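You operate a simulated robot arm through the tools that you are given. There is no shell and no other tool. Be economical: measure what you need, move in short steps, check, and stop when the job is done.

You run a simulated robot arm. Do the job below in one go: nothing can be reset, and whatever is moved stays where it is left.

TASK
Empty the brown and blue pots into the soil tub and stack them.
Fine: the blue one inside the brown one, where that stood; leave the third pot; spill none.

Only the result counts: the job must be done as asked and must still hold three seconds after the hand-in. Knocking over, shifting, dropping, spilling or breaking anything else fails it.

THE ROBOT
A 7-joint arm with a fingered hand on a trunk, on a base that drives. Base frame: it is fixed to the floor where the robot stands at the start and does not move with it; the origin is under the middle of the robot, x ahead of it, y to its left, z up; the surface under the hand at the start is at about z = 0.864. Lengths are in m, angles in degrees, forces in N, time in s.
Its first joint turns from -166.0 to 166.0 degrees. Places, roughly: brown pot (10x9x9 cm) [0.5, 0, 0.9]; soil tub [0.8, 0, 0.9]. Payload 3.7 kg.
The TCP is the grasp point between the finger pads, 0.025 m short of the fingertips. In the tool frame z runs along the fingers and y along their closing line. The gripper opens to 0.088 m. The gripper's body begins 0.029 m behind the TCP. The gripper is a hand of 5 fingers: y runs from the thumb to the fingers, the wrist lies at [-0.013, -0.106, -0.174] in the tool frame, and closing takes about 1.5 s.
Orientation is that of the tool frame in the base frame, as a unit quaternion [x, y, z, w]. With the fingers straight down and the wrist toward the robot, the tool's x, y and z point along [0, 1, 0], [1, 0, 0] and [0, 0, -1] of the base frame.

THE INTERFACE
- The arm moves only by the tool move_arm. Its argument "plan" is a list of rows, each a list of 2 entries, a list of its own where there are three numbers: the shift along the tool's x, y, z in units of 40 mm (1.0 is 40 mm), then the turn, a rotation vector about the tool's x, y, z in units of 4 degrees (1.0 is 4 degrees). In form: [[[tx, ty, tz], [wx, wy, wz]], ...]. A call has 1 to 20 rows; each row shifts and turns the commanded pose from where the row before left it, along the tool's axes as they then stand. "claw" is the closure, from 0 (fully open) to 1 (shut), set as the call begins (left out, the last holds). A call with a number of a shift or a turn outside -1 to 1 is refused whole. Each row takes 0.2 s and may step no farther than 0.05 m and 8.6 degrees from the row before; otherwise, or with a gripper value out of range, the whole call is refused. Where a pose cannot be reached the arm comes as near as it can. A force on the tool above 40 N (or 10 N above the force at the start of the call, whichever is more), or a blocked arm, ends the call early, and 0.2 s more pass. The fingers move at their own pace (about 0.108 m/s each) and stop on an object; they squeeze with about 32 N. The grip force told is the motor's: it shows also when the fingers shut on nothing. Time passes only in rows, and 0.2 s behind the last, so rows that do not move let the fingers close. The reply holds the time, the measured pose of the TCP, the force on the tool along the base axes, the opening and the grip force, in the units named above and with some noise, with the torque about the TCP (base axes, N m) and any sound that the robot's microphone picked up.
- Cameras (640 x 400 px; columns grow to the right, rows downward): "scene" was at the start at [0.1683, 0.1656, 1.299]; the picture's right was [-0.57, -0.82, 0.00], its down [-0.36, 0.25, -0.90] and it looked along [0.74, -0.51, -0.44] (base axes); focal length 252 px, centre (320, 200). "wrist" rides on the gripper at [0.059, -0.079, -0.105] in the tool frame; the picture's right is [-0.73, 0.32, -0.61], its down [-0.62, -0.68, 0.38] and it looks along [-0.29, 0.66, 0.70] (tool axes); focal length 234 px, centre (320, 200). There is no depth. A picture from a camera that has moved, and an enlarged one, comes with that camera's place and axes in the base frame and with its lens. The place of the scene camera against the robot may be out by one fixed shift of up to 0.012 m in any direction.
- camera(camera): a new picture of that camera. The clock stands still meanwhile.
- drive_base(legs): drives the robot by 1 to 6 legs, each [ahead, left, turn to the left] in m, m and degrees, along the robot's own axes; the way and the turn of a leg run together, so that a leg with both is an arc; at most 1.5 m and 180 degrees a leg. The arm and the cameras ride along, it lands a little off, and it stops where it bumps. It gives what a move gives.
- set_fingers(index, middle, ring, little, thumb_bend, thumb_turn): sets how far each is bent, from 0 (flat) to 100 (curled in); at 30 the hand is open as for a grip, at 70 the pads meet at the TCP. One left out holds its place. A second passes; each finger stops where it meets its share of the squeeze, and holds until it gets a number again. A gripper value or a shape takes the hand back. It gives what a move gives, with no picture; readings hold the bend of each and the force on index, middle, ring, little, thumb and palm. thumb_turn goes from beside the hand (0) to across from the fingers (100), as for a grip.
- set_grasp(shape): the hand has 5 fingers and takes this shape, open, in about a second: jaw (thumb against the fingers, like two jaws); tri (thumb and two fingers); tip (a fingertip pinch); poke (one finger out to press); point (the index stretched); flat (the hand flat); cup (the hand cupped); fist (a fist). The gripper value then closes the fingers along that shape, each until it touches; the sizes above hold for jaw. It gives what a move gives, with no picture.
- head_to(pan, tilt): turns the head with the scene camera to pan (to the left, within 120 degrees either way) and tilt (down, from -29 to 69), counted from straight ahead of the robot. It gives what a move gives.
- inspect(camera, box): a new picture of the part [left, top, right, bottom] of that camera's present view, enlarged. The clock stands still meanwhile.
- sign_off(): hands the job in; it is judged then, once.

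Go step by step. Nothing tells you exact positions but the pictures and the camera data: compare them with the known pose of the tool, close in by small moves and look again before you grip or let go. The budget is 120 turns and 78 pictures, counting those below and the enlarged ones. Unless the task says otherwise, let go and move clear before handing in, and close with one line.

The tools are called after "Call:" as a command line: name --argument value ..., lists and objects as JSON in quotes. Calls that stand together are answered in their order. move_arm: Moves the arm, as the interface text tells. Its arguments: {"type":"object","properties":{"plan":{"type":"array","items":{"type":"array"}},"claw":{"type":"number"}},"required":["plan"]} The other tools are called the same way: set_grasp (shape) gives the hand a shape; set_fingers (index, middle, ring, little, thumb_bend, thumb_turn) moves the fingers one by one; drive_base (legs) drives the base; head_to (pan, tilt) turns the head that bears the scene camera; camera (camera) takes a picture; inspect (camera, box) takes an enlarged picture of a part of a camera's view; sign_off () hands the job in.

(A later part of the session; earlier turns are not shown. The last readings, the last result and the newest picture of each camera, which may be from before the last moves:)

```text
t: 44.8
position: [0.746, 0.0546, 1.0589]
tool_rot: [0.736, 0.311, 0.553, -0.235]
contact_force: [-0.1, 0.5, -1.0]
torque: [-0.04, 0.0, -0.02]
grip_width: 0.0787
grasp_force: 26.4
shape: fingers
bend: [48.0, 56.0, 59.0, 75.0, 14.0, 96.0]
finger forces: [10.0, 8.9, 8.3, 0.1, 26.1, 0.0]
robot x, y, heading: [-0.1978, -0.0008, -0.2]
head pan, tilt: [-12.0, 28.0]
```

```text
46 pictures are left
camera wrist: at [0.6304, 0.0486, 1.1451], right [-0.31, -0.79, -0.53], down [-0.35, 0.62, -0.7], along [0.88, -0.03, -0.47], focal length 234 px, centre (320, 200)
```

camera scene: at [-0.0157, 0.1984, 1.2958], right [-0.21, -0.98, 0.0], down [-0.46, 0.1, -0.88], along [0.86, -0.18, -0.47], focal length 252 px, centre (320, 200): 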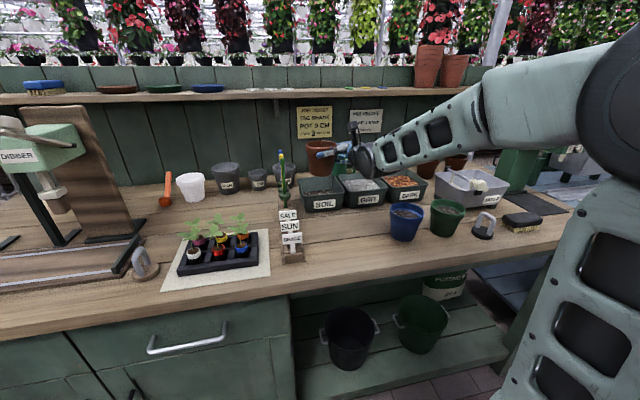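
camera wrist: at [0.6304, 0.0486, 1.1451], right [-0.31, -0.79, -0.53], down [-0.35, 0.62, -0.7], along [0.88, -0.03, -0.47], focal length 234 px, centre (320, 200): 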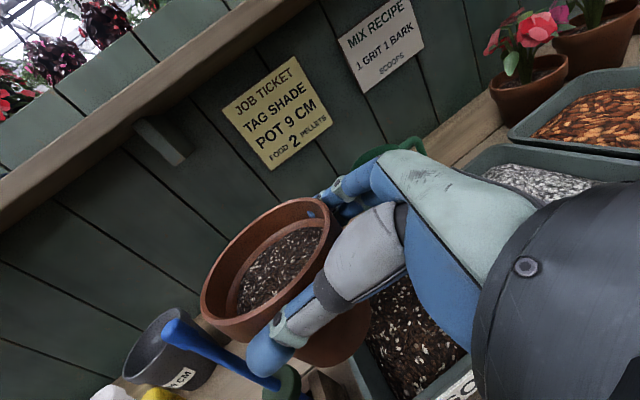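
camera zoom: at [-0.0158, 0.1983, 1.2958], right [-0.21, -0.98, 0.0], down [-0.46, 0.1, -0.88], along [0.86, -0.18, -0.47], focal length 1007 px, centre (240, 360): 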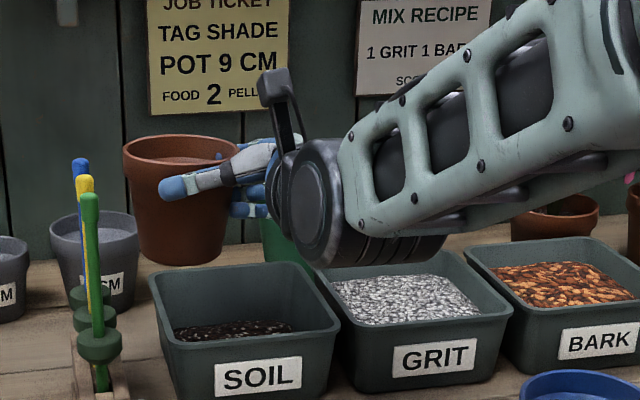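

The tub spans x 0.69 to 0.835 and y -0.035 to 0.108. I shift 1.4 cm toward the thumb side and start rolling the pot over.

Call:
move_arm --plan '[[[0, -0.35, 0], [0, 0, 0]], [[0, 0, 0], [0, 0, 1]], [[0, 0, 0], [0, 0, 1]], [[0, 0, 0], [0, 0, 1]], [[0, 0, 0], [0, 0, 1]], [[0, 0, 0], [0, 0, 1]], [[0, 0, 0], [0, 0, 1]], [[0, 0, 0], [0, 0, 1]], [[0, 0, 0], [0, 0, 1]], [[0, 0, 0], [0, 0, 1]], [[0, 0, 0], [0, 0, 1]], [[0, 0, 0], [0, 0, 1]], [[0, 0, 0], [0, 0, 0]]]'

Call:
inspect --camera "scene" --box '[260, 110, 420, 210]'

```text
t: 47.6
position: [0.7368, 0.0648, 1.0598]
tool_rot: [0.799, 0.013, 0.424, -0.426]
contact_force: [0.4, 0.0, -1.3]
torque: [-0.1, 0.01, -0.01]
grip_width: 0.0784
grasp_force: 26.2
shape: fingers
bend: [48.0, 56.0, 59.0, 75.0, 15.0, 96.0]
finger forces: [10.0, 8.9, 8.2, 0.0, 24.9, 0.0]
robot x, y, heading: [-0.1982, 0.0011, -0.2]
head pan, tilt: [-12.0, 28.0]
```

```text
4.00 times, centred on (340, 160) of scene
camera zoom: at [-0.0157, 0.1984, 1.2958], right [-0.21, -0.98, 0.0], down [-0.46, 0.1, -0.88], along [0.86, -0.18, -0.47], focal length 1007 px, centre (240, 360)
```

zoom: 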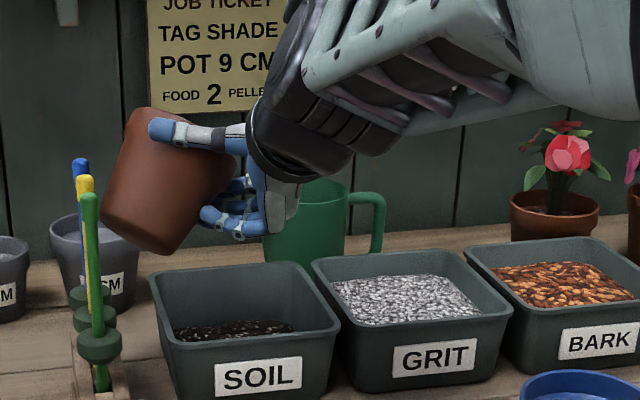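

The pot is tilted 44° with its lip over the tub. I keep rolling.

Call:
move_arm --plan '[[[0, 0, 0], [0, 0, 1]], [[0, 0, 0], [0, 0, 1]], [[0, 0, 0], [0, 0, 1]], [[0, 0, 0], [0, 0, 1]], [[0, 0, 0], [0, 0, 1]], [[0, 0, 0], [0, 0, 1]], [[0, 0, 0], [0, 0, 1]], [[0, 0, 0], [0, 0, 1]], [[0, 0, 0], [0, 0, 1]], [[0, 0, 0], [0, 0, 1]], [[0, 0, 0], [0, 0, 1]], [[0, 0, 0], [0, 0, 1]], [[0, 0, 0], [0, 0, 0]]]'

Call:
inspect --camera "scene" --box '[260, 110, 420, 210]'

```text
t: 50.4
position: [0.7367, 0.0646, 1.0594]
tool_rot: [0.735, -0.313, 0.215, -0.562]
contact_force: [-0.6, 1.0, 0.6]
torque: [0.02, 0.04, 0.01]
grip_width: 0.0782
grasp_force: 25.1
shape: fingers
bend: [48.0, 56.0, 60.0, 75.0, 15.0, 95.0]
finger forces: [9.9, 8.5, 7.9, 0.0, 24.8, 0.0]
robot x, y, heading: [-0.2003, 0.0001, -0.4]
head pan, tilt: [-12.0, 28.0]
```

```text
4.00 times, centred on (340, 160) of scene
camera zoom: at [-0.0158, 0.1984, 1.2958], right [-0.21, -0.98, 0.0], down [-0.46, 0.1, -0.88], along [0.86, -0.18, -0.47], focal length 1007 px, centre (240, 360)
```

zoom: 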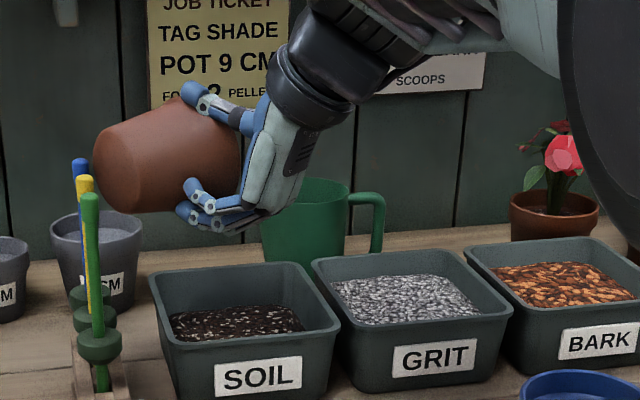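

Soil is landing in the tub. I roll further to empty the pot completely.

Call:
move_arm --plan '[[[0, 0, 0], [0, 0, 1]], [[0, 0, 0], [0, 0, 1]], [[0, 0, 0], [0, 0, 1]], [[0, 0, 0], [0, 0, 1]], [[0, 0, 0], [0, 0, 1]], [[0, 0, 0], [0, 0, 1]], [[0, 0, 0], [0, 0, 1]], [[0, 0, 0], [0, 0, 1]], [[0, 0, 0], [0, 0, 1]], [[0, 0, 0], [0, 0, 1]], [[0, 0, 0], [0, 0, 1]], [[0, 0, 0], [0, 0, 1]], [[0, 0, 0], [0, 0, 1]], [[0, 0, 0], [0, 0, 1]], [[0, 0, 0], [0, 0, 0]], [[0, 0, 0], [0, 0, 0]], [[0, 0, 0], [0, 0, 0]], [[0, 0, 0], [0, 0, 0]], [[0, 0, 0], [0, 0, 0]]]'

Call:
inspect --camera "scene" --box '[260, 110, 420, 210]'

Call:
camera --camera "wrist"

```text
t: 54.4
position: [0.7355, 0.0649, 1.0592]
tool_rot: [-0.503, 0.622, 0.073, 0.596]
contact_force: [-0.5, -0.7, -1.2]
torque: [-0.04, 0.0, -0.01]
grip_width: 0.0784
grasp_force: 25.1
shape: fingers
bend: [48.0, 57.0, 61.0, 75.0, 15.0, 95.0]
finger forces: [10.0, 8.4, 7.7, 0.1, 24.6, 0.0]
robot x, y, heading: [-0.1996, 0.0028, -0.2]
head pan, tilt: [-12.0, 28.0]
```

```text
4.00 times, centred on (340, 160) of scene
camera zoom: at [-0.0158, 0.1983, 1.2958], right [-0.21, -0.98, 0.0], down [-0.46, 0.1, -0.88], along [0.86, -0.18, -0.47], focal length 1007 px, centre (240, 360)
```

zoom: 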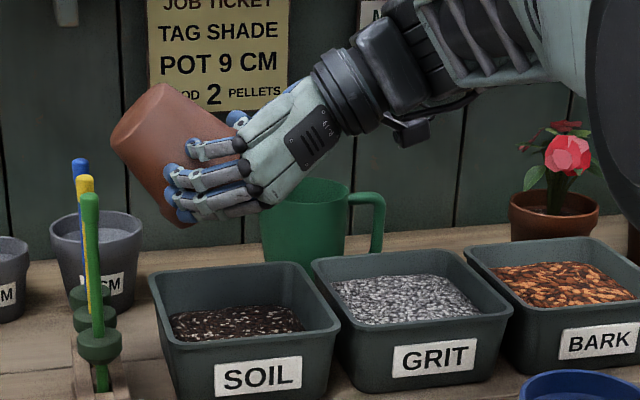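

```text
42 pictures are left
camera wrist: at [0.7344, -0.0778, 1.0808], right [-0.79, 0.13, 0.6], down [0.61, 0.27, 0.75], along [-0.07, 0.95, -0.29], focal length 234 px, centre (320, 200)
```

wrist: 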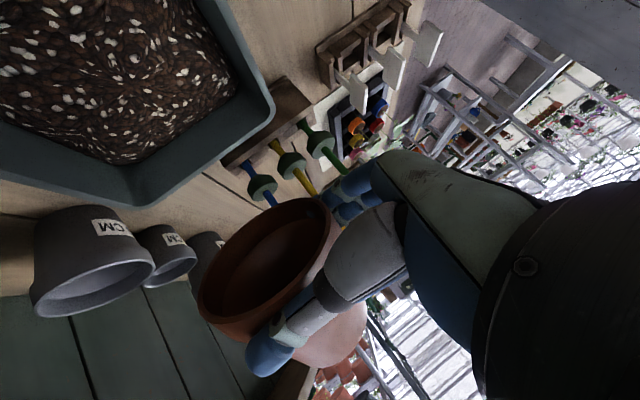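

The pot interior looks empty and I see no spill. I'll roll back upright.

Call:
move_arm --plan '[[[0, 0, 0], [0, 0, -1]], [[0, 0, 0], [0, 0, -1]], [[0, 0, 0], [0, 0, -1]], [[0, 0, 0], [0, 0, -1]], [[0, 0, 0], [0, 0, -1]], [[0, 0, 0], [0, 0, -1]], [[0, 0, 0], [0, 0, -1]], [[0, 0, 0], [0, 0, -1]], [[0, 0, 0], [0, 0, -1]], [[0, 0, 0], [0, 0, -1]], [[0, 0, 0], [0, 0, -1]], [[0, 0, 0], [0, 0, -1]], [[0, 0, 0], [0, 0, -1]], [[0, 0, 0], [0, 0, -1]], [[0, 0, 0], [0, 0, -1]], [[0, 0, 0], [0, 0, -1]], [[0, 0, 0], [0, 0, -1]], [[0, 0, 0], [0, 0, -1]], [[0, 0, 0], [0, 0, -1]], [[0, 0, 0], [0, 0, -1]]]'

Call:
move_arm --plan '[[[0, 0, 0], [0, 0, -1]], [[0, 0, 0], [0, 0, -1]], [[0, 0, 0], [0, 0, -1]], [[0, 0, 0], [0, 0, -1]], [[0, 0, 0], [0, 0, -1]], [[0, 0, 0], [0, 0, -1]], [[0, 0, 0], [0, 0, -1]], [[0, 0, 0], [0, 0, -1]], [[0, 0, 0], [0, 0, -1]], [[0, 0, 0], [0, 0, -1]], [[0, 0, 0], [0, 0, -1]], [[0, 0, 0], [0, 0, -1]], [[0, 0, 0], [0, 0, -1]], [[0, 0, 0], [0, 0, -1]], [[0, 0, 0], [0, 0, -1]], [[0, 0, 0], [0, 0, -1]], [[0, 0, 0], [0, 0, -1]], [[0, 0, 0], [0, 0, 0]]]'

Call:
camera --camera "wrist"

Call:
inspect --camera "scene" --box '[260, 110, 420, 210]'

```text
t: 58.6
position: [0.7354, 0.0633, 1.0593]
tool_rot: [0.784, -0.154, 0.329, -0.504]
contact_force: [0.3, 0.7, -0.3]
torque: [-0.03, -0.01, 0.01]
grip_width: 0.0782
grasp_force: 25.3
shape: fingers
bend: [48.0, 57.0, 61.0, 75.0, 15.0, 95.0]
finger forces: [9.7, 8.4, 7.7, 0.0, 24.3, 0.1]
robot x, y, heading: [-0.1999, -0.0028, -0.2]
head pan, tilt: [-12.0, 28.0]
```

```text
t: 62.4
position: [0.7355, 0.0647, 1.0593]
tool_rot: [0.736, 0.311, 0.554, -0.235]
contact_force: [-0.1, 0.5, -1.0]
torque: [0.02, 0.0, 0.01]
grip_width: 0.0778
grasp_force: 24.4
shape: fingers
bend: [49.0, 57.0, 61.0, 75.0, 15.0, 95.0]
finger forces: [9.7, 8.4, 7.6, 0.0, 24.1, 0.1]
robot x, y, heading: [-0.2007, -0.0025, -0.1]
head pan, tilt: [-12.0, 28.0]
```

```text
41 pictures are left
camera wrist: at [0.62, 0.0585, 1.1448], right [-0.31, -0.79, -0.53], down [-0.35, 0.61, -0.71], along [0.88, -0.03, -0.47], focal length 234 px, centre (320, 200)
```

wrist: 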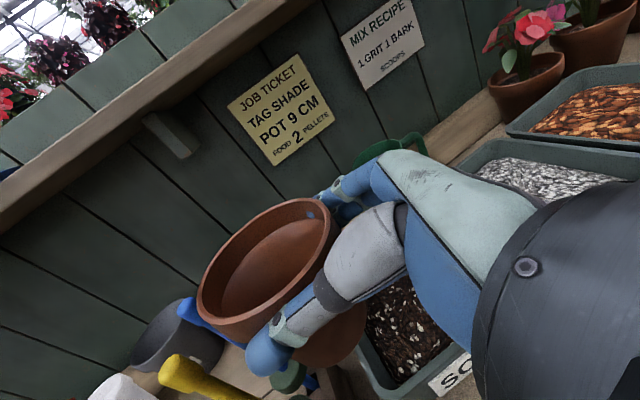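

```text
4.00 times, centred on (340, 160) of scene
camera zoom: at [-0.0158, 0.1984, 1.2958], right [-0.21, -0.98, 0.0], down [-0.46, 0.1, -0.88], along [0.86, -0.18, -0.47], focal length 1007 px, centre (240, 360)
```

zoom: 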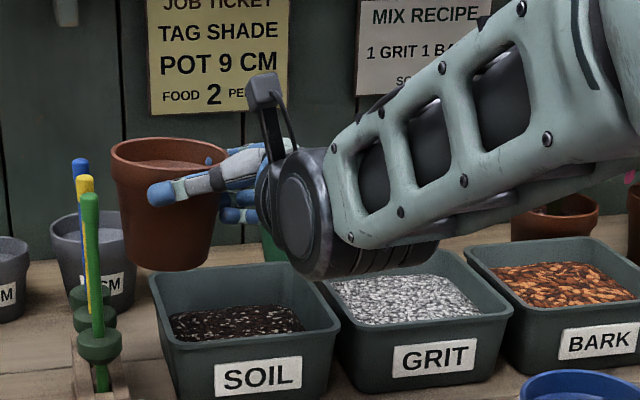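

The brown pot is empty, clean and upright. I shift clear of the sign rack and drive back to set it down at its original place.

Call:
move_arm --plan '[[[0.07, 0.56, -0.63], [0, 0, 0]], [[0.07, 0.56, -0.63], [0, 0, 0]], [[0, 0, 0], [0, 0, 0]]]'

Call:
drive_base --legs '[[-0.15, 0, 0]]'

```text
t: 63.2
position: [0.735, -0.001, 1.0801]
tool_rot: [0.736, 0.311, 0.553, -0.235]
contact_force: [0.4, -0.2, -0.6]
torque: [-0.02, 0.0, 0.02]
grip_width: 0.0779
grasp_force: 24.2
shape: fingers
bend: [49.0, 57.0, 62.0, 75.0, 15.0, 95.0]
finger forces: [9.6, 8.3, 7.4, 0.0, 23.8, 0.1]
robot x, y, heading: [-0.1971, -0.0012, -0.0]
head pan, tilt: [-12.0, 28.0]
```

```text
t: 64.6
position: [0.5828, 0.0014, 1.0788]
tool_rot: [0.735, 0.311, 0.554, -0.236]
contact_force: [-0.5, 0.6, 0.4]
torque: [-0.03, -0.04, -0.03]
grip_width: 0.0775
grasp_force: 24.3
shape: fingers
bend: [49.0, 57.0, 62.0, 75.0, 15.0, 95.0]
finger forces: [9.6, 8.2, 7.5, 0.0, 24.0, 0.0]
robot x, y, heading: [-0.3494, 0.0009, -0.1]
head pan, tilt: [-12.0, 28.0]
```

Call:
move_arm --plan '[[[-0.75, -0.21, -0.03], [0, 0, 0]], [[-0.75, -0.21, -0.03], [0, 0, 0]], [[-0.75, -0.21, -0.03], [0, 0, 0]], [[-0.75, -0.21, -0.03], [0, 0, 0]], [[0, 0, 0], [0, 0, 0]]]'

Call:
inspect --camera "scene" --box '[260, 150, 420, 250]'

Call:
camera --camera "wrist"

```text
t: 65.8
position: [0.5336, -0.003, 0.9652]
tool_rot: [0.736, 0.312, 0.554, -0.235]
contact_force: [0.6, 0.3, -0.9]
torque: [0.02, 0.03, 0.0]
grip_width: 0.0778
grasp_force: 25.1
shape: fingers
bend: [49.0, 57.0, 62.0, 75.0, 15.0, 95.0]
finger forces: [9.6, 8.4, 7.5, 0.0, 23.9, 0.0]
robot x, y, heading: [-0.3508, 0.002, -0.0]
head pan, tilt: [-12.0, 28.0]
```

```text
4.00 times, centred on (340, 200) of scene
camera zoom: at [-0.1664, 0.1987, 1.2958], right [-0.21, -0.98, 0.0], down [-0.46, 0.1, -0.88], along [0.86, -0.18, -0.47], focal length 1007 px, centre (240, 200)
```

zoom: 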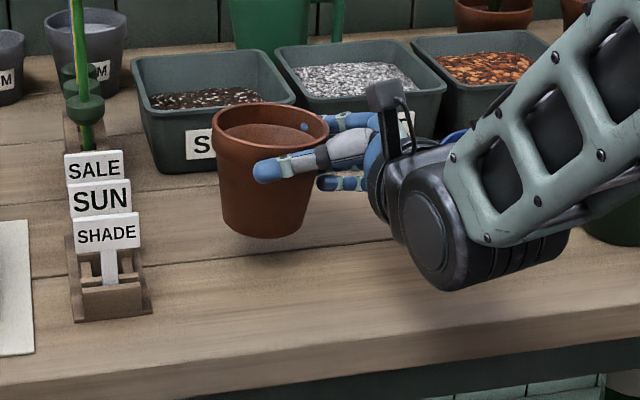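

```text
38 pictures are left
camera wrist: at [0.4187, -0.0094, 1.0505], right [-0.31, -0.79, -0.53], down [-0.35, 0.61, -0.7], along [0.88, -0.03, -0.47], focal length 234 px, centre (320, 200)
```

wrist: 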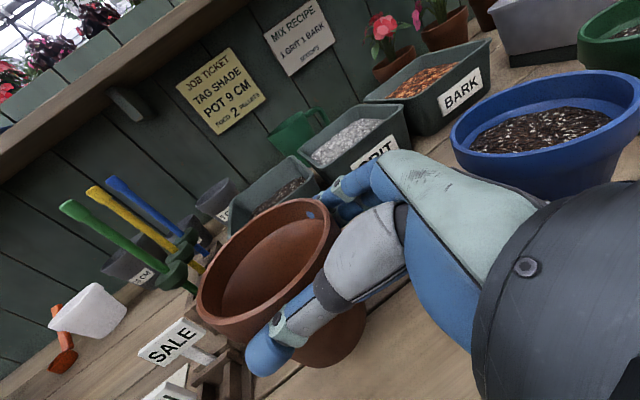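

The pot hangs about 3 cm above its old place. I correct 8 mm to the right and lower it to the bench.

Call:
move_arm --plan '[[[-0.4, 0.14, 0.04], [0, 0, 0]], [[-0.3, 0, 0.03], [0, 0, 0]], [[-0.08, 0, 0.02], [0, 0, 0]], [[0, 0, 0], [0, 0, 0]]]'

Call:
inspect --camera "scene" --box '[260, 150, 420, 250]'

```text
t: 66.8
position: [0.5344, -0.011, 0.9337]
tool_rot: [0.736, 0.311, 0.553, -0.235]
contact_force: [-0.8, -0.2, -1.1]
torque: [-0.04, 0.02, -0.01]
grip_width: 0.0779
grasp_force: 24.1
shape: fingers
bend: [49.0, 57.0, 62.0, 75.0, 15.0, 95.0]
finger forces: [9.5, 8.4, 7.5, 0.1, 23.8, 0.0]
robot x, y, heading: [-0.3486, -0.0007, -0.2]
head pan, tilt: [-12.0, 28.0]
```

```text
4.00 times, centred on (340, 200) of scene
camera zoom: at [-0.1664, 0.1987, 1.2958], right [-0.21, -0.98, 0.0], down [-0.46, 0.1, -0.88], along [0.86, -0.18, -0.47], focal length 1007 px, centre (240, 200)
```

zoom: 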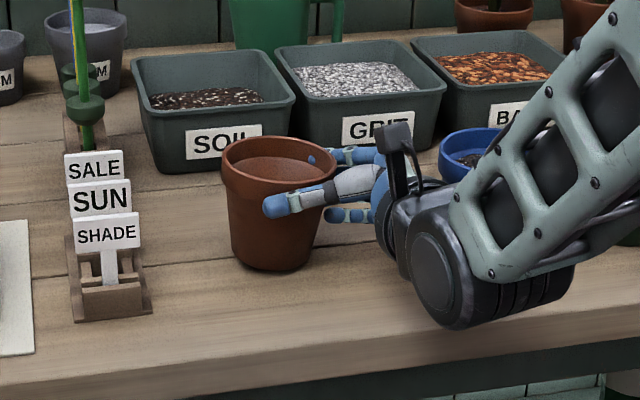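

It is nearly down, with a few millimetres left. I lower gently until contact.

Call:
move_arm --plan '[[[-0.06, 0, 0.015], [0, 0, 0]], [[-0.06, 0, 0.015], [0, 0, 0]], [[0, 0, 0], [0, 0, 0]]]'

```text
t: 67.6
position: [0.5338, -0.0103, 0.9301]
tool_rot: [0.735, 0.311, 0.554, -0.234]
contact_force: [-0.5, -0.5, 7.3]
torque: [0.01, -0.16, -0.03]
grip_width: 0.0776
grasp_force: 24.5
shape: fingers
bend: [49.0, 57.0, 62.0, 75.0, 15.0, 95.0]
finger forces: [9.3, 7.9, 7.7, 0.0, 23.5, 0.1]
robot x, y, heading: [-0.3488, 0.0007, 0.0]
head pan, tilt: [-12.0, 28.0]
```

It is in contact with the bench, so I release.

Call:
set_fingers --index 15 --middle 15 --ring 15 --little 15 --thumb_bend 4

Call:
inspect --camera "scene" --box '[260, 150, 420, 250]'

Call:
camera --camera "wrist"

```text
t: 68.6
position: [0.5342, -0.0116, 0.929]
tool_rot: [0.736, 0.312, 0.553, -0.235]
contact_force: [0.5, 0.3, -0.1]
torque: [0.03, 0.0, 0.0]
grip_width: 0.117
grasp_force: 0.0
shape: fingers
bend: [15.0, 15.0, 15.0, 15.0, 4.0, 94.0]
finger forces: [0.0, 0.0, 0.1, 0.0, 0.0, 0.0]
robot x, y, heading: [-0.3466, 0.0025, -0.2]
head pan, tilt: [-12.0, 28.0]
```

```text
4.00 times, centred on (340, 200) of scene
camera zoom: at [-0.1664, 0.1987, 1.2958], right [-0.21, -0.98, 0.0], down [-0.46, 0.1, -0.88], along [0.86, -0.18, -0.47], focal length 1007 px, centre (240, 200)
```

zoom: 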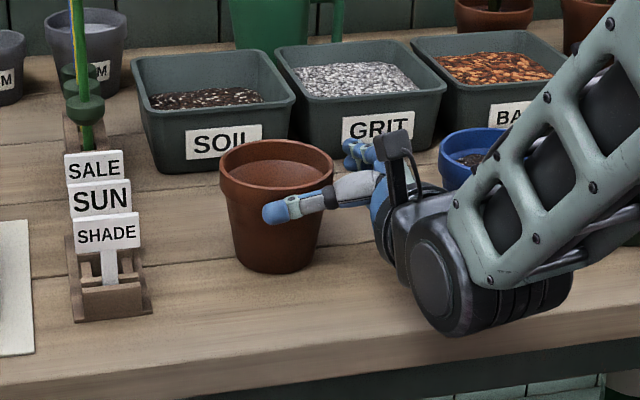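

```text
35 pictures are left
camera wrist: at [0.4187, -0.0168, 1.0146], right [-0.31, -0.79, -0.53], down [-0.35, 0.61, -0.7], along [0.88, -0.03, -0.47], focal length 234 px, centre (320, 200)
```

wrist: 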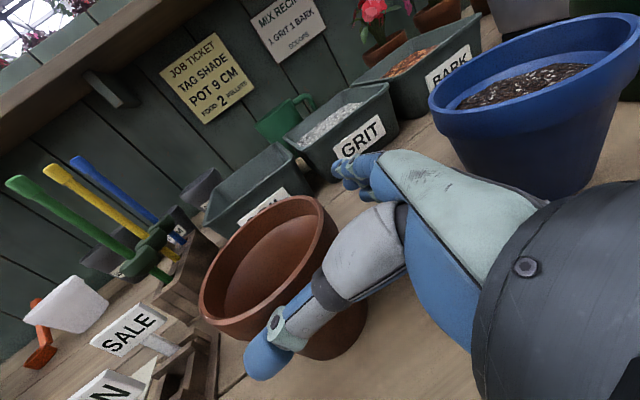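

The brown pot stands within a few millimetres of its old place. I ease the thumb away, back out and rise.

Call:
move_arm --plan '[[[-0.07, -0.25, -0.24], [0, 0, 0]], [[-0.14, -0.25, -0.48], [0, 0, 0]], [[-0.07, 0, -0.24], [0, 0, 0]], [[0.48, 0, -0.14], [0, 0, 0]], [[0.96, 0, -0.28], [0, 0, 0]], [[0.96, 0, -0.28], [0, 0, 0]], [[0.96, 0, -0.28], [0, 0, 0]], [[0.96, 0, -0.28], [0, 0, 0]], [[0, 0, 0], [0, 0, 0]]]'

Call:
camera --camera "scene"

```text
t: 70.6
position: [0.4915, -0.0263, 1.1087]
tool_rot: [0.736, 0.311, 0.553, -0.235]
contact_force: [-0.6, 0.7, -0.3]
torque: [-0.01, -0.02, -0.03]
grip_width: 0.1169
grasp_force: 0.0
shape: fingers
bend: [15.0, 15.0, 15.0, 15.0, 4.0, 94.0]
finger forces: [0.0, 0.1, 0.0, 0.0, 0.0, 0.0]
robot x, y, heading: [-0.3487, 0.0002, 0.1]
head pan, tilt: [-12.0, 28.0]
```

```text
34 pictures are left
camera scene: at [-0.1664, 0.1987, 1.2958], right [-0.21, -0.98, 0.0], down [-0.46, 0.1, -0.88], along [0.86, -0.18, -0.47], focal length 252 px, centre (320, 200)
```

scene: 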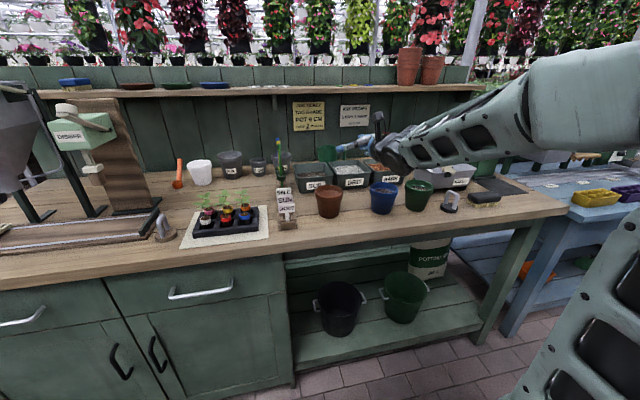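

The brown pot is back in place. For blue I'll use a leaned top grasp, with the thumb near, the fingers far and the hand leaning left away from the green pot. I'm reorienting in free air.

Call:
move_arm --plan '[[[0.3, 0, 0], [0, -1, 0]], [[0.3, 0, 0], [0, -1, 0]], [[0.3, 0, 0], [0, -1, 0]], [[0, 0, 0], [0, -1, 0]], [[0, 0, 0], [0, -1, 0]], [[0, 0, 0], [0, -1, 0]], [[0, 0, 0], [0, -1, 0]], [[0, 0, 0], [0, -1, 0]], [[0, 0, 0], [0, -1, 0]], [[0, 0, 0], [0, -1, 0]], [[0, 0, 0], [0, -1, 0]], [[0, 0, 0], [0, -1, 0]], [[0, 0, 0], [0, -1, 0]], [[0, 0, 0], [0, -1, 0]], [[0, 0, 0], [0, -1, 0]], [[0, 0, 0], [0, -1, 0]], [[0, 0, 0], [0, -1, 0]], [[0, 0, 0], [0, -1, 0]], [[0, 0, 0], [0, -0.5, 0]]]'

Call:
move_arm --plan '[[[0, 0, 0], [0, 0, -1]], [[0, 0, 0], [0, 0, -1]], [[0, 0, 0], [0, 0, -1]], [[0, 0, 0], [0, 0, -1]], [[0, 0, 0], [0, 0, -1]], [[0, 0, 0], [0, 0, -1]], [[0, 0, 0], [0, 0, -1]], [[0, 0, 0], [0, 0, -1]], [[0, 0, 0], [0, 0, -1]], [[0, 0, 0], [0, 0, -1]], [[0, 0, 0], [0, 0, -1]], [[0, 0, 0], [0, -1, 0]], [[0, 0, 0], [0, -1, 0]], [[0, 0, 0], [0, -1, 0]], [[0, 0, 0], [0, -1, 0]], [[0, 0, 0], [0, -1, 0]], [[0, 0, 0], [0, -1, 0]], [[0, 0, 0], [0, -1, 0]], [[0, 0, 0], [0, -1, 0]], [[0, 0, 0], [0, -1, 0]]]'

Call:
camera --camera "scene"

```text
t: 74.6
position: [0.4939, -0.0192, 1.136]
tool_rot: [0.921, 0.389, 0.03, -0.006]
contact_force: [0.3, 0.4, -0.4]
torque: [0.02, 0.02, 0.01]
grip_width: 0.1167
grasp_force: 0.1
shape: fingers
bend: [15.0, 15.0, 15.0, 15.0, 4.0, 94.0]
finger forces: [0.1, 0.0, 0.1, 0.1, 0.0, 0.0]
out of reach, approached as far as the arm can: row 2, 3
robot x, y, heading: [-0.3484, 0.0025, -0.1]
head pan, tilt: [-12.0, 28.0]
```

```text
t: 78.8
position: [0.4937, -0.0189, 1.1363]
tool_rot: [0.683, 0.669, -0.19, 0.223]
contact_force: [0.7, 0.5, 0.2]
torque: [-0.01, 0.04, -0.03]
grip_width: 0.1168
grasp_force: 0.0
shape: fingers
bend: [15.0, 15.0, 15.0, 15.0, 4.0, 94.0]
finger forces: [0.1, 0.0, 0.1, 0.1, 0.0, 0.0]
robot x, y, heading: [-0.348, -0.0023, -0.2]
head pan, tilt: [-12.0, 28.0]
```

```text
33 pictures are left
camera scene: at [-0.1664, 0.1986, 1.2958], right [-0.21, -0.98, 0.0], down [-0.46, 0.1, -0.88], along [0.86, -0.18, -0.47], focal length 252 px, centre (320, 200)
```

scene: 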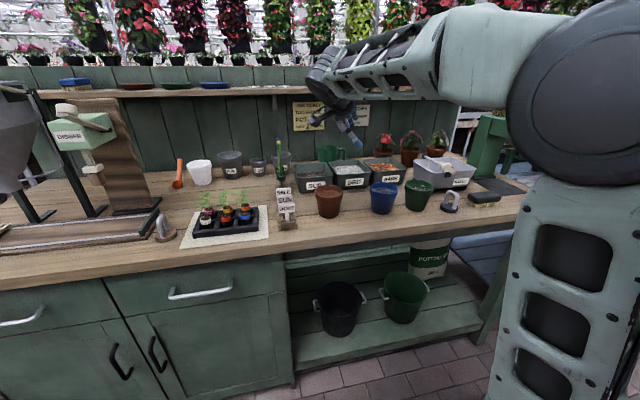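

The pose is reached. I'll take a close look at the blue pot to fix its position.

Call:
inspect --camera "scene" --box '[300, 140, 460, 240]'

Call:
camera --camera "wrist"

```text
4.00 times, centred on (380, 190) of scene
camera zoom: at [-0.1664, 0.1986, 1.2958], right [-0.21, -0.98, 0.0], down [-0.46, 0.1, -0.88], along [0.86, -0.18, -0.47], focal length 1007 px, centre (80, 240)
```

zoom: 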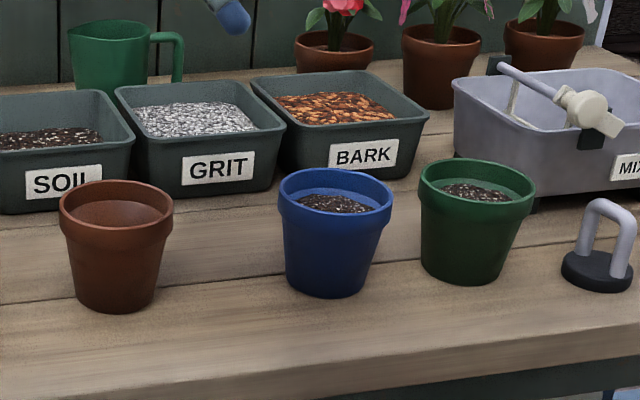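

```text
31 pictures are left
camera wrist: at [0.4134, 0.0886, 1.1861], right [0.28, -0.27, 0.92], down [-0.69, -0.73, 0.0], along [0.67, -0.63, -0.38], focal length 234 px, centre (320, 200)
```

wrist: 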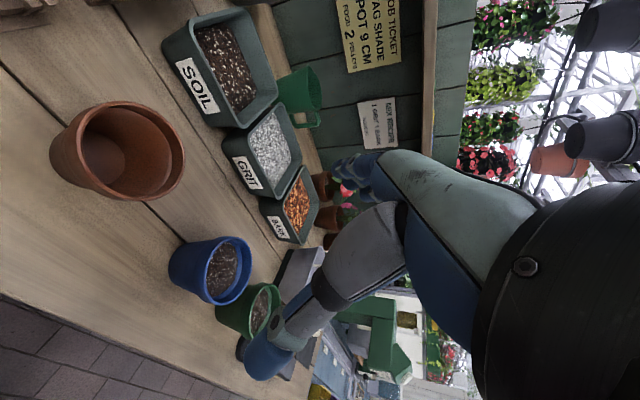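

The bench is clean, and I take blue to be at about (0.507, -0.153). I lean a bit more, set the fingers evenly wide and move to a pre-grasp up-left of blue.

Call:
set_fingers --index 10 --middle 10 --ring 10 --little 10 --thumb_bend 10

Call:
move_arm --plan '[[[0, 0, 0], [0, -1, 0]], [[0, 0, 0], [0, -0.5, 0]], [[0.23, 0.02, 0.81], [0, 0, 0]], [[0.23, 0.02, 0.81], [0, 0, 0]], [[0.23, 0.02, 0.81], [0, 0, 0]], [[0.23, 0.02, 0.81], [0, 0, 0]], [[0, 0, 0], [0, 0, 0]]]'

Call:
inspect --camera "scene" --box '[300, 140, 460, 240]'

Call:
camera --camera "wrist"

```text
t: 79.8
position: [0.4939, -0.0204, 1.1342]
tool_rot: [0.683, 0.669, -0.19, 0.222]
contact_force: [0.1, 0.3, 0.6]
torque: [0.01, 0.03, -0.02]
grip_width: 0.1207
grasp_force: 0.1
shape: fingers
bend: [10.0, 10.0, 10.0, 10.0, 10.0, 94.0]
finger forces: [0.0, 0.0, 0.1, 0.0, 0.1, 0.0]
robot x, y, heading: [-0.347, 0.0001, -0.0]
head pan, tilt: [-12.0, 28.0]
```

```text
t: 81.4
position: [0.5042, -0.0746, 1.0112]
tool_rot: [0.673, 0.656, -0.226, 0.256]
contact_force: [-0.1, -0.2, -0.4]
torque: [-0.02, -0.01, -0.04]
grip_width: 0.1208
grasp_force: 0.0
shape: fingers
bend: [10.0, 10.0, 10.0, 10.0, 10.0, 94.0]
finger forces: [0.0, 0.1, 0.0, 0.0, 0.0, 0.0]
robot x, y, heading: [-0.3463, 0.0024, -0.1]
head pan, tilt: [-12.0, 28.0]
```

```text
4.00 times, centred on (380, 190) of scene
camera zoom: at [-0.1664, 0.1987, 1.2958], right [-0.21, -0.98, 0.0], down [-0.46, 0.1, -0.88], along [0.86, -0.18, -0.47], focal length 1007 px, centre (80, 240)
```

zoom: 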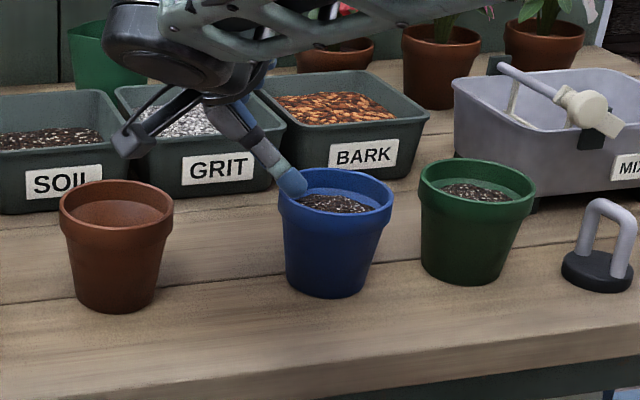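

```text
29 pictures are left
camera wrist: at [0.4244, 0.0384, 1.0508], right [0.28, -0.17, 0.95], down [-0.69, -0.72, 0.07], along [0.67, -0.67, -0.31], focal length 234 px, centre (320, 200)
```

wrist: 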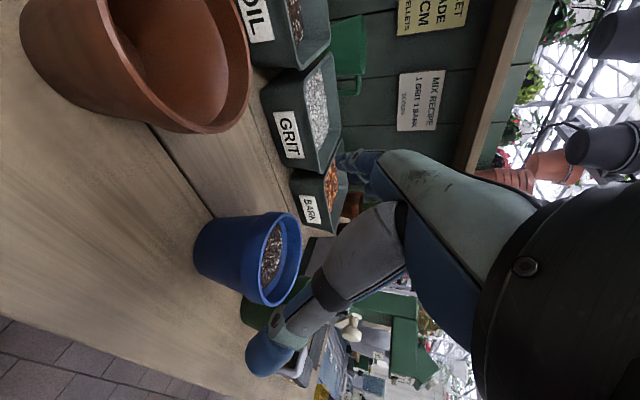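

Thumb and fingers line up with the near and far sides of blue. I shift 5 mm forward and advance 7 cm along the hand.

Call:
move_arm --plan '[[[0, 0.13, 0], [0, 0, 0]], [[0, 0, 0.6], [0, 0, 0]], [[0, 0, 0.6], [0, 0, 0]], [[0, 0, 0.55], [0, 0, 0]], [[0, 0, 0], [0, 0, 0]]]'

Call:
inspect --camera "scene" --box '[300, 140, 460, 240]'

Call:
camera --camera "wrist"

```text
t: 82.6
position: [0.5115, -0.1186, 0.9589]
tool_rot: [0.672, 0.656, -0.226, 0.258]
contact_force: [0.1, -0.3, -0.6]
torque: [-0.04, -0.04, -0.02]
grip_width: 0.1206
grasp_force: 0.1
shape: fingers
bend: [10.0, 10.0, 10.0, 10.0, 10.0, 94.0]
finger forces: [0.1, 0.0, 0.0, 0.0, 0.0, 0.0]
robot x, y, heading: [-0.3482, -0.0005, 0.1]
head pan, tilt: [-12.0, 28.0]
```

```text
4.00 times, centred on (380, 190) of scene
camera zoom: at [-0.1664, 0.1987, 1.2958], right [-0.21, -0.98, 0.0], down [-0.46, 0.1, -0.88], along [0.86, -0.18, -0.47], focal length 1007 px, centre (80, 240)
```

zoom: 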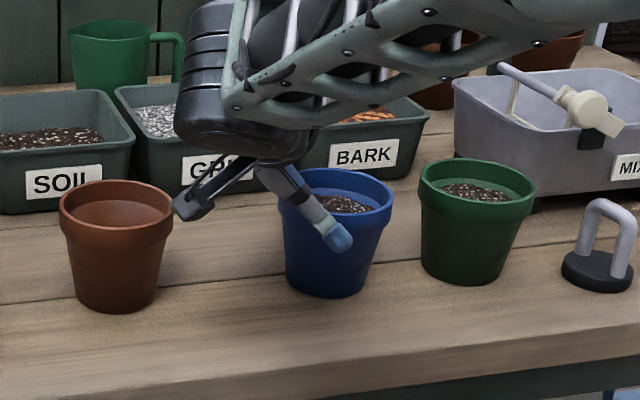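

```text
27 pictures are left
camera wrist: at [0.431, -0.006, 0.9983], right [0.28, -0.17, 0.95], down [-0.69, -0.72, 0.07], along [0.67, -0.67, -0.31], focal length 234 px, centre (320, 200)
```

wrist: 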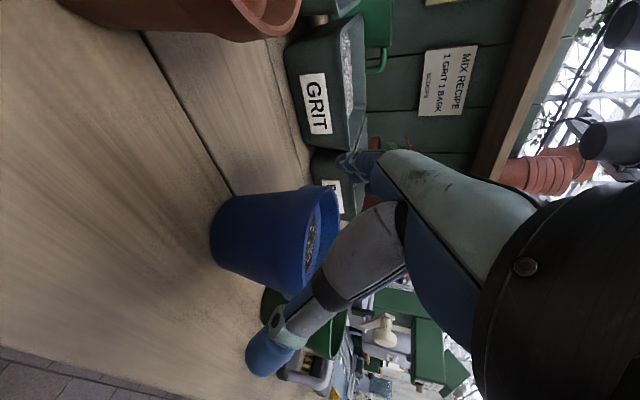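

It is well centred, so I go the last 2.8 cm and watch the forces.

Call:
move_arm --plan '[[[0, 0, 0.35], [0, 0, 0]], [[0, 0, 0.35], [0, 0, 0]], [[0, 0, 0], [0, 0, 0]]]'

Call:
inspect --camera "scene" --box '[300, 140, 460, 240]'

```text
t: 83.4
position: [0.5117, -0.1366, 0.9379]
tool_rot: [0.672, 0.657, -0.226, 0.257]
contact_force: [-1.3, 0.1, -0.4]
torque: [-0.02, -0.02, 0.02]
grip_width: 0.1209
grasp_force: 0.0
shape: fingers
bend: [10.0, 10.0, 10.0, 10.0, 10.0, 94.0]
finger forces: [0.2, 0.0, 0.0, 0.0, 0.0, 0.0]
robot x, y, heading: [-0.3498, -0.0001, -0.1]
head pan, tilt: [-12.0, 28.0]
```

```text
4.00 times, centred on (380, 190) of scene
camera zoom: at [-0.1664, 0.1987, 1.2958], right [-0.21, -0.98, 0.0], down [-0.46, 0.1, -0.88], along [0.86, -0.18, -0.47], focal length 1007 px, centre (80, 240)
```

zoom: 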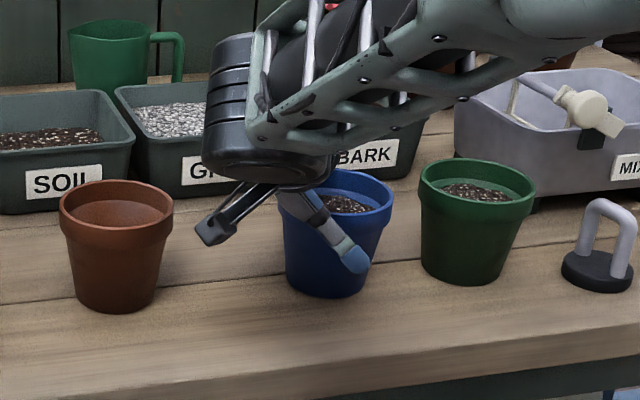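

The thumb lies along the near side and the fingers are beyond the far side. I close gently, then squeeze.

Call:
set_fingers --index 30 --middle 30 --ring 30 --little 30 --thumb_bend 34

Call:
set_fingers --index 75 --middle 75 --ring 75 --little 75 --thumb_bend 75

Call:
inspect --camera "scene" --box '[300, 140, 460, 240]'

Call:
camera --camera "wrist"

```text
t: 84.4
position: [0.5127, -0.1379, 0.938]
tool_rot: [0.672, 0.656, -0.226, 0.257]
contact_force: [-1.1, 0.2, 0.6]
torque: [0.01, 0.02, 0.01]
grip_width: 0.082
grasp_force: 0.8
shape: fingers
bend: [30.0, 30.0, 30.0, 30.0, 33.0, 96.0]
finger forces: [0.0, 0.0, 0.3, 0.0, 0.6, 0.0]
robot x, y, heading: [-0.3496, -0.0012, -0.2]
head pan, tilt: [-12.0, 28.0]
```

```text
t: 85.4
position: [0.5119, -0.1354, 0.9381]
tool_rot: [0.673, 0.656, -0.226, 0.256]
contact_force: [0.1, -0.9, 2.7]
torque: [-0.1, -0.19, 0.05]
grip_width: 0.066
grasp_force: 27.7
shape: fingers
bend: [56.0, 50.0, 50.0, 75.0, 23.0, 95.0]
finger forces: [9.2, 9.5, 9.8, 0.0, 26.1, 0.0]
robot x, y, heading: [-0.3499, -0.0016, -0.0]
head pan, tilt: [-12.0, 28.0]
```

```text
4.00 times, centred on (380, 190) of scene
camera zoom: at [-0.1665, 0.1987, 1.2959], right [-0.21, -0.98, 0.0], down [-0.46, 0.1, -0.88], along [0.86, -0.18, -0.47], focal length 1007 px, centre (80, 240)
```

zoom: 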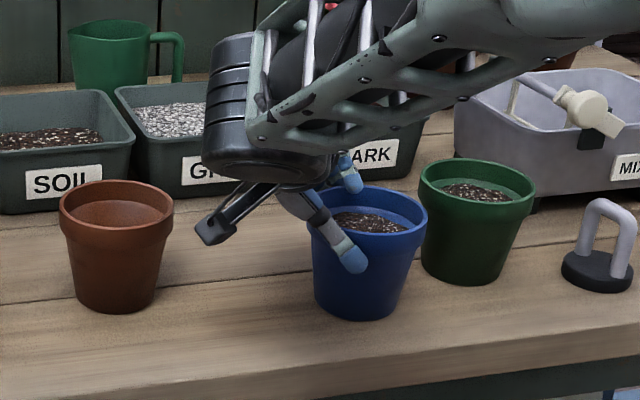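

```text
24 pictures are left
camera wrist: at [0.4323, -0.0238, 0.9774], right [0.28, -0.17, 0.95], down [-0.69, -0.72, 0.07], along [0.67, -0.67, -0.31], focal length 234 px, centre (320, 200)
```

wrist: 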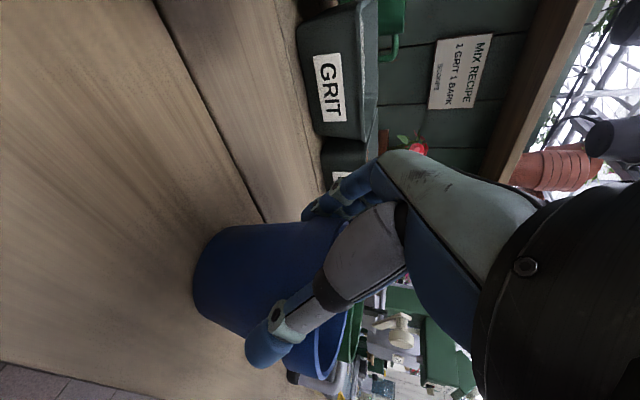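

The squeeze pushed blue about 3 cm toward the thumb and rightward, so the grip is off-centre and green is now close. I'll open, recentre and regrip with limited finger travel.

Call:
set_fingers --index 12 --middle 12 --ring 12 --little 12 --thumb_bend 4

Call:
inspect --camera "scene" --box '[300, 140, 460, 240]'

```text
t: 86.4
position: [0.5128, -0.137, 0.9388]
tool_rot: [0.673, 0.656, -0.226, 0.257]
contact_force: [0.8, 0.0, -0.1]
torque: [0.0, 0.01, 0.02]
grip_width: 0.1201
grasp_force: 0.1
shape: fingers
bend: [12.0, 12.0, 12.0, 12.0, 4.0, 94.0]
finger forces: [0.0, 0.0, 0.0, 0.0, 0.0, 0.0]
robot x, y, heading: [-0.3502, 0.001, -0.3]
head pan, tilt: [-12.0, 28.0]
```

```text
4.00 times, centred on (380, 190) of scene
camera zoom: at [-0.1664, 0.1987, 1.2958], right [-0.21, -0.98, 0.0], down [-0.46, 0.1, -0.88], along [0.86, -0.18, -0.47], focal length 1007 px, centre (80, 240)
```

zoom: 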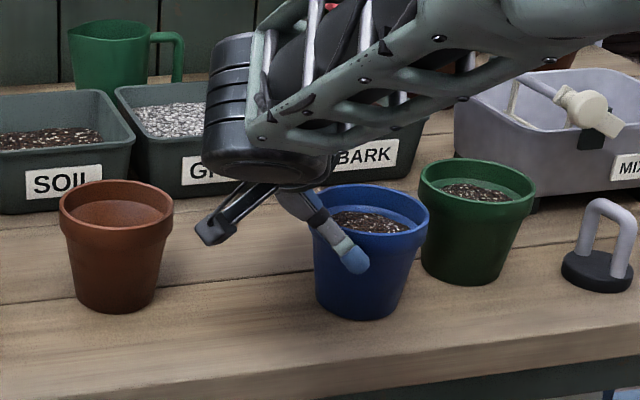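

Blue is now near (0.472, -0.170). I recentre the hand 3.5 cm nearer and 3 cm to the right.

Call:
move_arm --plan '[[[0, -0.44, 0], [0, 0, 0]], [[0, -0.44, 0], [0, 0, 0]], [[-0.28, 0, 0.24], [0, 0, 0]], [[-0.28, 0, 0.24], [0, 0, 0]], [[0, 0, 0], [0, 0, 0]]]'

Call:
set_fingers --index 28 --middle 28 --ring 28 --little 28 --thumb_bend 30

Call:
inspect --camera "scene" --box '[300, 140, 460, 240]'

```text
t: 87.6
position: [0.4762, -0.1674, 0.9361]
tool_rot: [0.673, 0.656, -0.226, 0.256]
contact_force: [-0.3, 0.9, -0.4]
torque: [0.04, 0.01, 0.03]
grip_width: 0.1205
grasp_force: 0.0
shape: fingers
bend: [12.0, 12.0, 12.0, 12.0, 4.0, 94.0]
finger forces: [0.2, 0.1, 0.0, 0.1, 0.1, 0.0]
robot x, y, heading: [-0.3517, 0.0021, -0.0]
head pan, tilt: [-12.0, 28.0]
```

```text
t: 88.6
position: [0.4744, -0.1658, 0.9361]
tool_rot: [0.673, 0.656, -0.226, 0.257]
contact_force: [-0.2, -0.5, 0.2]
torque: [-0.01, 0.0, -0.02]
grip_width: 0.0881
grasp_force: 0.1
shape: fingers
bend: [28.0, 28.0, 28.0, 28.0, 30.0, 95.0]
finger forces: [0.1, 0.0, 0.0, 0.1, 0.0, 0.0]
robot x, y, heading: [-0.3514, -0.0008, -0.1]
head pan, tilt: [-12.0, 28.0]
```

```text
4.00 times, centred on (380, 190) of scene
camera zoom: at [-0.1664, 0.1987, 1.2958], right [-0.21, -0.98, 0.0], down [-0.46, 0.1, -0.88], along [0.86, -0.18, -0.47], focal length 1007 px, centre (80, 240)
```

zoom: 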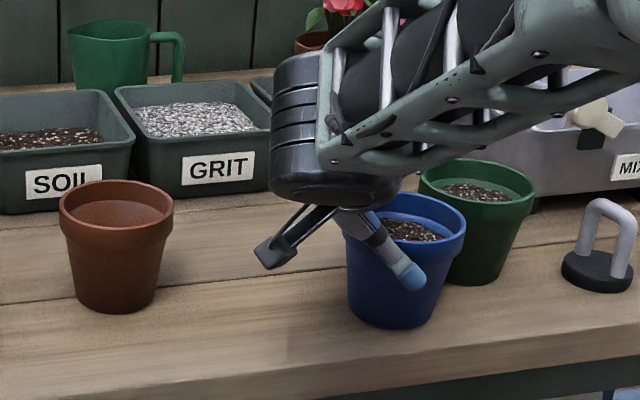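

The palm pushed blue sideways and it now sits just in front of green, near (0.452, -0.187); nothing else has moved. I'll back off, use a steeper lean of about 24° and turn the closing line so no finger goes between the pots.

Call:
set_fingers --index 8 --middle 8 --ring 8 --little 8 --thumb_bend 4

Call:
move_arm --plan '[[[0, 0, -0.5], [0, 0, 0]], [[0, 0, -1], [0, 0, 0]], [[0, 0, -1], [0, 0, 0]], [[0, 0, -1], [0, 0, 0]], [[0, 0, 0], [0, 1, 0]], [[0, 0, 0], [0, 1, 0]], [[0, 0, 0], [0, 1, 0]], [[0, 0, 0], [0, 1, 0]], [[0, 0, 0], [-0.407, 0, -0.914]], [[0, 0, 0], [-0.407, 0, -0.914]], [[0, 0, 0], [-0.407, 0, -0.914]], [[0, 0, 0], [-0.407, 0, -0.914]], [[0, 0, 0], [-0.407, 0, -0.914]], [[0, 0, 0], [-0.407, 0, -0.914]], [[0, 0, 0], [-0.2, 0, -0.457]], [[0, 0, 0], [0, 0, 0]]]'

Call:
inspect --camera "scene" --box '[300, 140, 460, 240]'

```text
t: 89.6
position: [0.4758, -0.1658, 0.9366]
tool_rot: [0.672, 0.656, -0.227, 0.257]
contact_force: [0.1, -0.4, 0.3]
torque: [0.02, 0.01, -0.02]
grip_width: 0.1241
grasp_force: 0.0
shape: fingers
bend: [8.0, 8.0, 8.0, 8.0, 4.0, 94.0]
finger forces: [0.0, 0.0, 0.0, 0.1, 0.0, 0.0]
robot x, y, heading: [-0.348, -0.0003, 0.2]
head pan, tilt: [-12.0, 28.0]
```

```text
t: 93.0
position: [0.4703, -0.0762, 1.0442]
tool_rot: [0.524, 0.823, -0.098, 0.196]
contact_force: [0.5, 0.2, -0.3]
torque: [0.03, -0.01, -0.04]
grip_width: 0.124
grasp_force: 0.1
shape: fingers
bend: [8.0, 8.0, 8.0, 8.0, 4.0, 94.0]
finger forces: [0.1, 0.0, 0.0, 0.1, 0.1, 0.0]
robot x, y, heading: [-0.3525, 0.0038, 0.2]
head pan, tilt: [-12.0, 28.0]
```

```text
4.00 times, centred on (380, 190) of scene
camera zoom: at [-0.1664, 0.1987, 1.2958], right [-0.21, -0.98, 0.0], down [-0.46, 0.1, -0.88], along [0.86, -0.18, -0.47], focal length 1007 px, centre (80, 240)
```

zoom: 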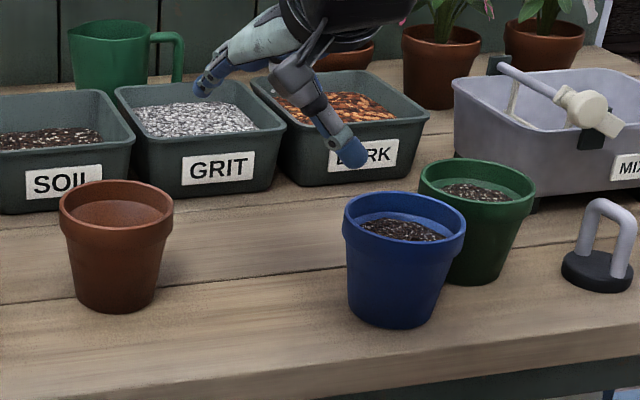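

The lean and turn are good and green is untouched. I move to the pre-grasp above blue.

Call:
move_arm --plan '[[[-0.3, -0.575, 0.4], [0, 0, 0]], [[-0.3, -0.575, 0.4], [0, 0, 0]], [[-0.3, -0.575, 0.4], [0, 0, 0]], [[0, 0, 0], [0, 0, 0]]]'

Call:
inspect --camera "scene" --box '[300, 140, 460, 240]'

Call:
camera --camera "wrist"

```text
t: 94.0
position: [0.4332, -0.1541, 1.0116]
tool_rot: [0.523, 0.824, -0.097, 0.196]
contact_force: [0.5, 0.1, 0.6]
torque: [0.02, -0.01, 0.03]
grip_width: 0.1242
grasp_force: 0.1
shape: fingers
bend: [8.0, 8.0, 8.0, 8.0, 4.0, 94.0]
finger forces: [0.1, 0.0, 0.0, 0.1, 0.1, 0.1]
robot x, y, heading: [-0.3456, 0.0015, 0.1]
head pan, tilt: [-12.0, 28.0]
```

```text
4.00 times, centred on (380, 190) of scene
camera zoom: at [-0.1664, 0.1987, 1.2959], right [-0.21, -0.98, 0.0], down [-0.46, 0.1, -0.88], along [0.86, -0.18, -0.47], focal length 1007 px, centre (80, 240)
```

zoom: 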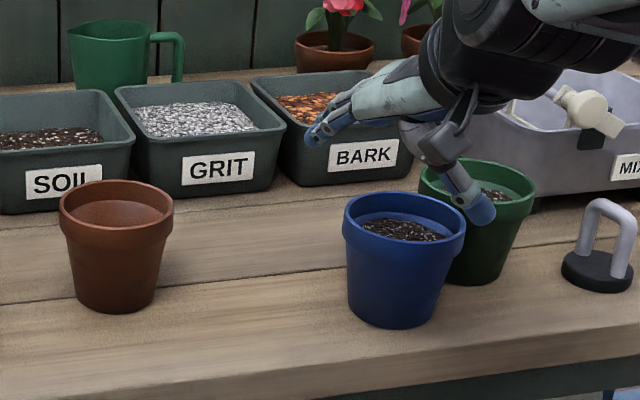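

```text
19 pictures are left
camera wrist: at [0.3168, -0.1014, 1.078], right [0.43, -0.24, 0.87], down [-0.29, -0.95, -0.11], along [0.85, -0.21, -0.48], focal length 234 px, centre (320, 200)
```

wrist: 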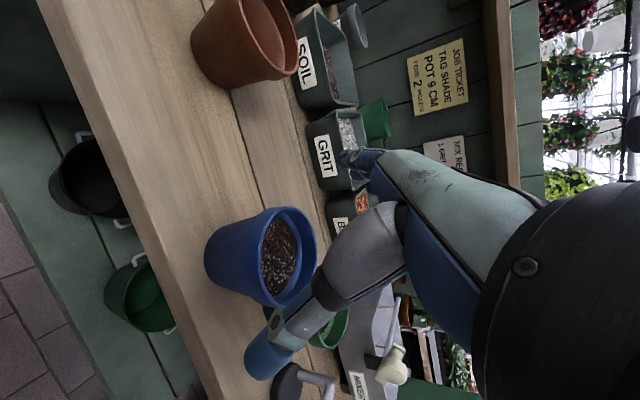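

Alignment is good: the pot sits midway between thumb and fingers. I descend along the hand axis.

Call:
move_arm --plan '[[[0, 0.12, 0.5], [0, 0, 0]], [[0, 0, 0.5], [0, 0, 0]], [[0, 0, 0.5], [0, 0, 0]], [[0, 0, 0.4], [0, 0, 0]], [[0, 0, 0], [0, 0, 0]]]'

Call:
inspect --camera "scene" --box '[300, 140, 460, 240]'

```text
t: 95.2
position: [0.455, -0.1786, 0.9434]
tool_rot: [0.524, 0.823, -0.097, 0.196]
contact_force: [-1.1, 0.0, -1.1]
torque: [-0.01, -0.01, 0.01]
grip_width: 0.124
grasp_force: 0.0
shape: fingers
bend: [8.0, 8.0, 8.0, 8.0, 4.0, 94.0]
finger forces: [0.0, 0.0, 0.1, 0.0, 0.1, 0.1]
robot x, y, heading: [-0.349, 0.0014, 0.0]
head pan, tilt: [-12.0, 28.0]
```

```text
4.00 times, centred on (380, 190) of scene
camera zoom: at [-0.1664, 0.1986, 1.2958], right [-0.21, -0.98, 0.0], down [-0.46, 0.1, -0.88], along [0.86, -0.18, -0.47], focal length 1007 px, centre (80, 240)
```

zoom: 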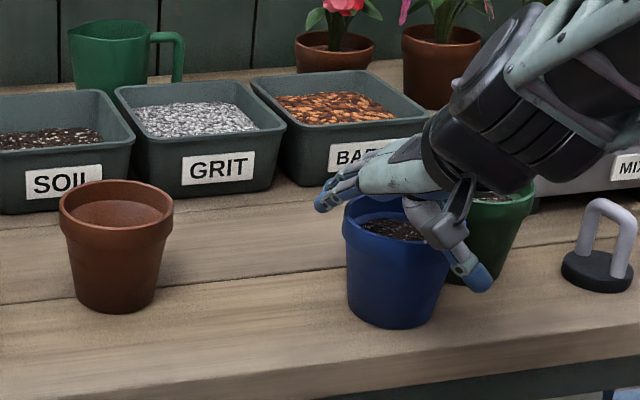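

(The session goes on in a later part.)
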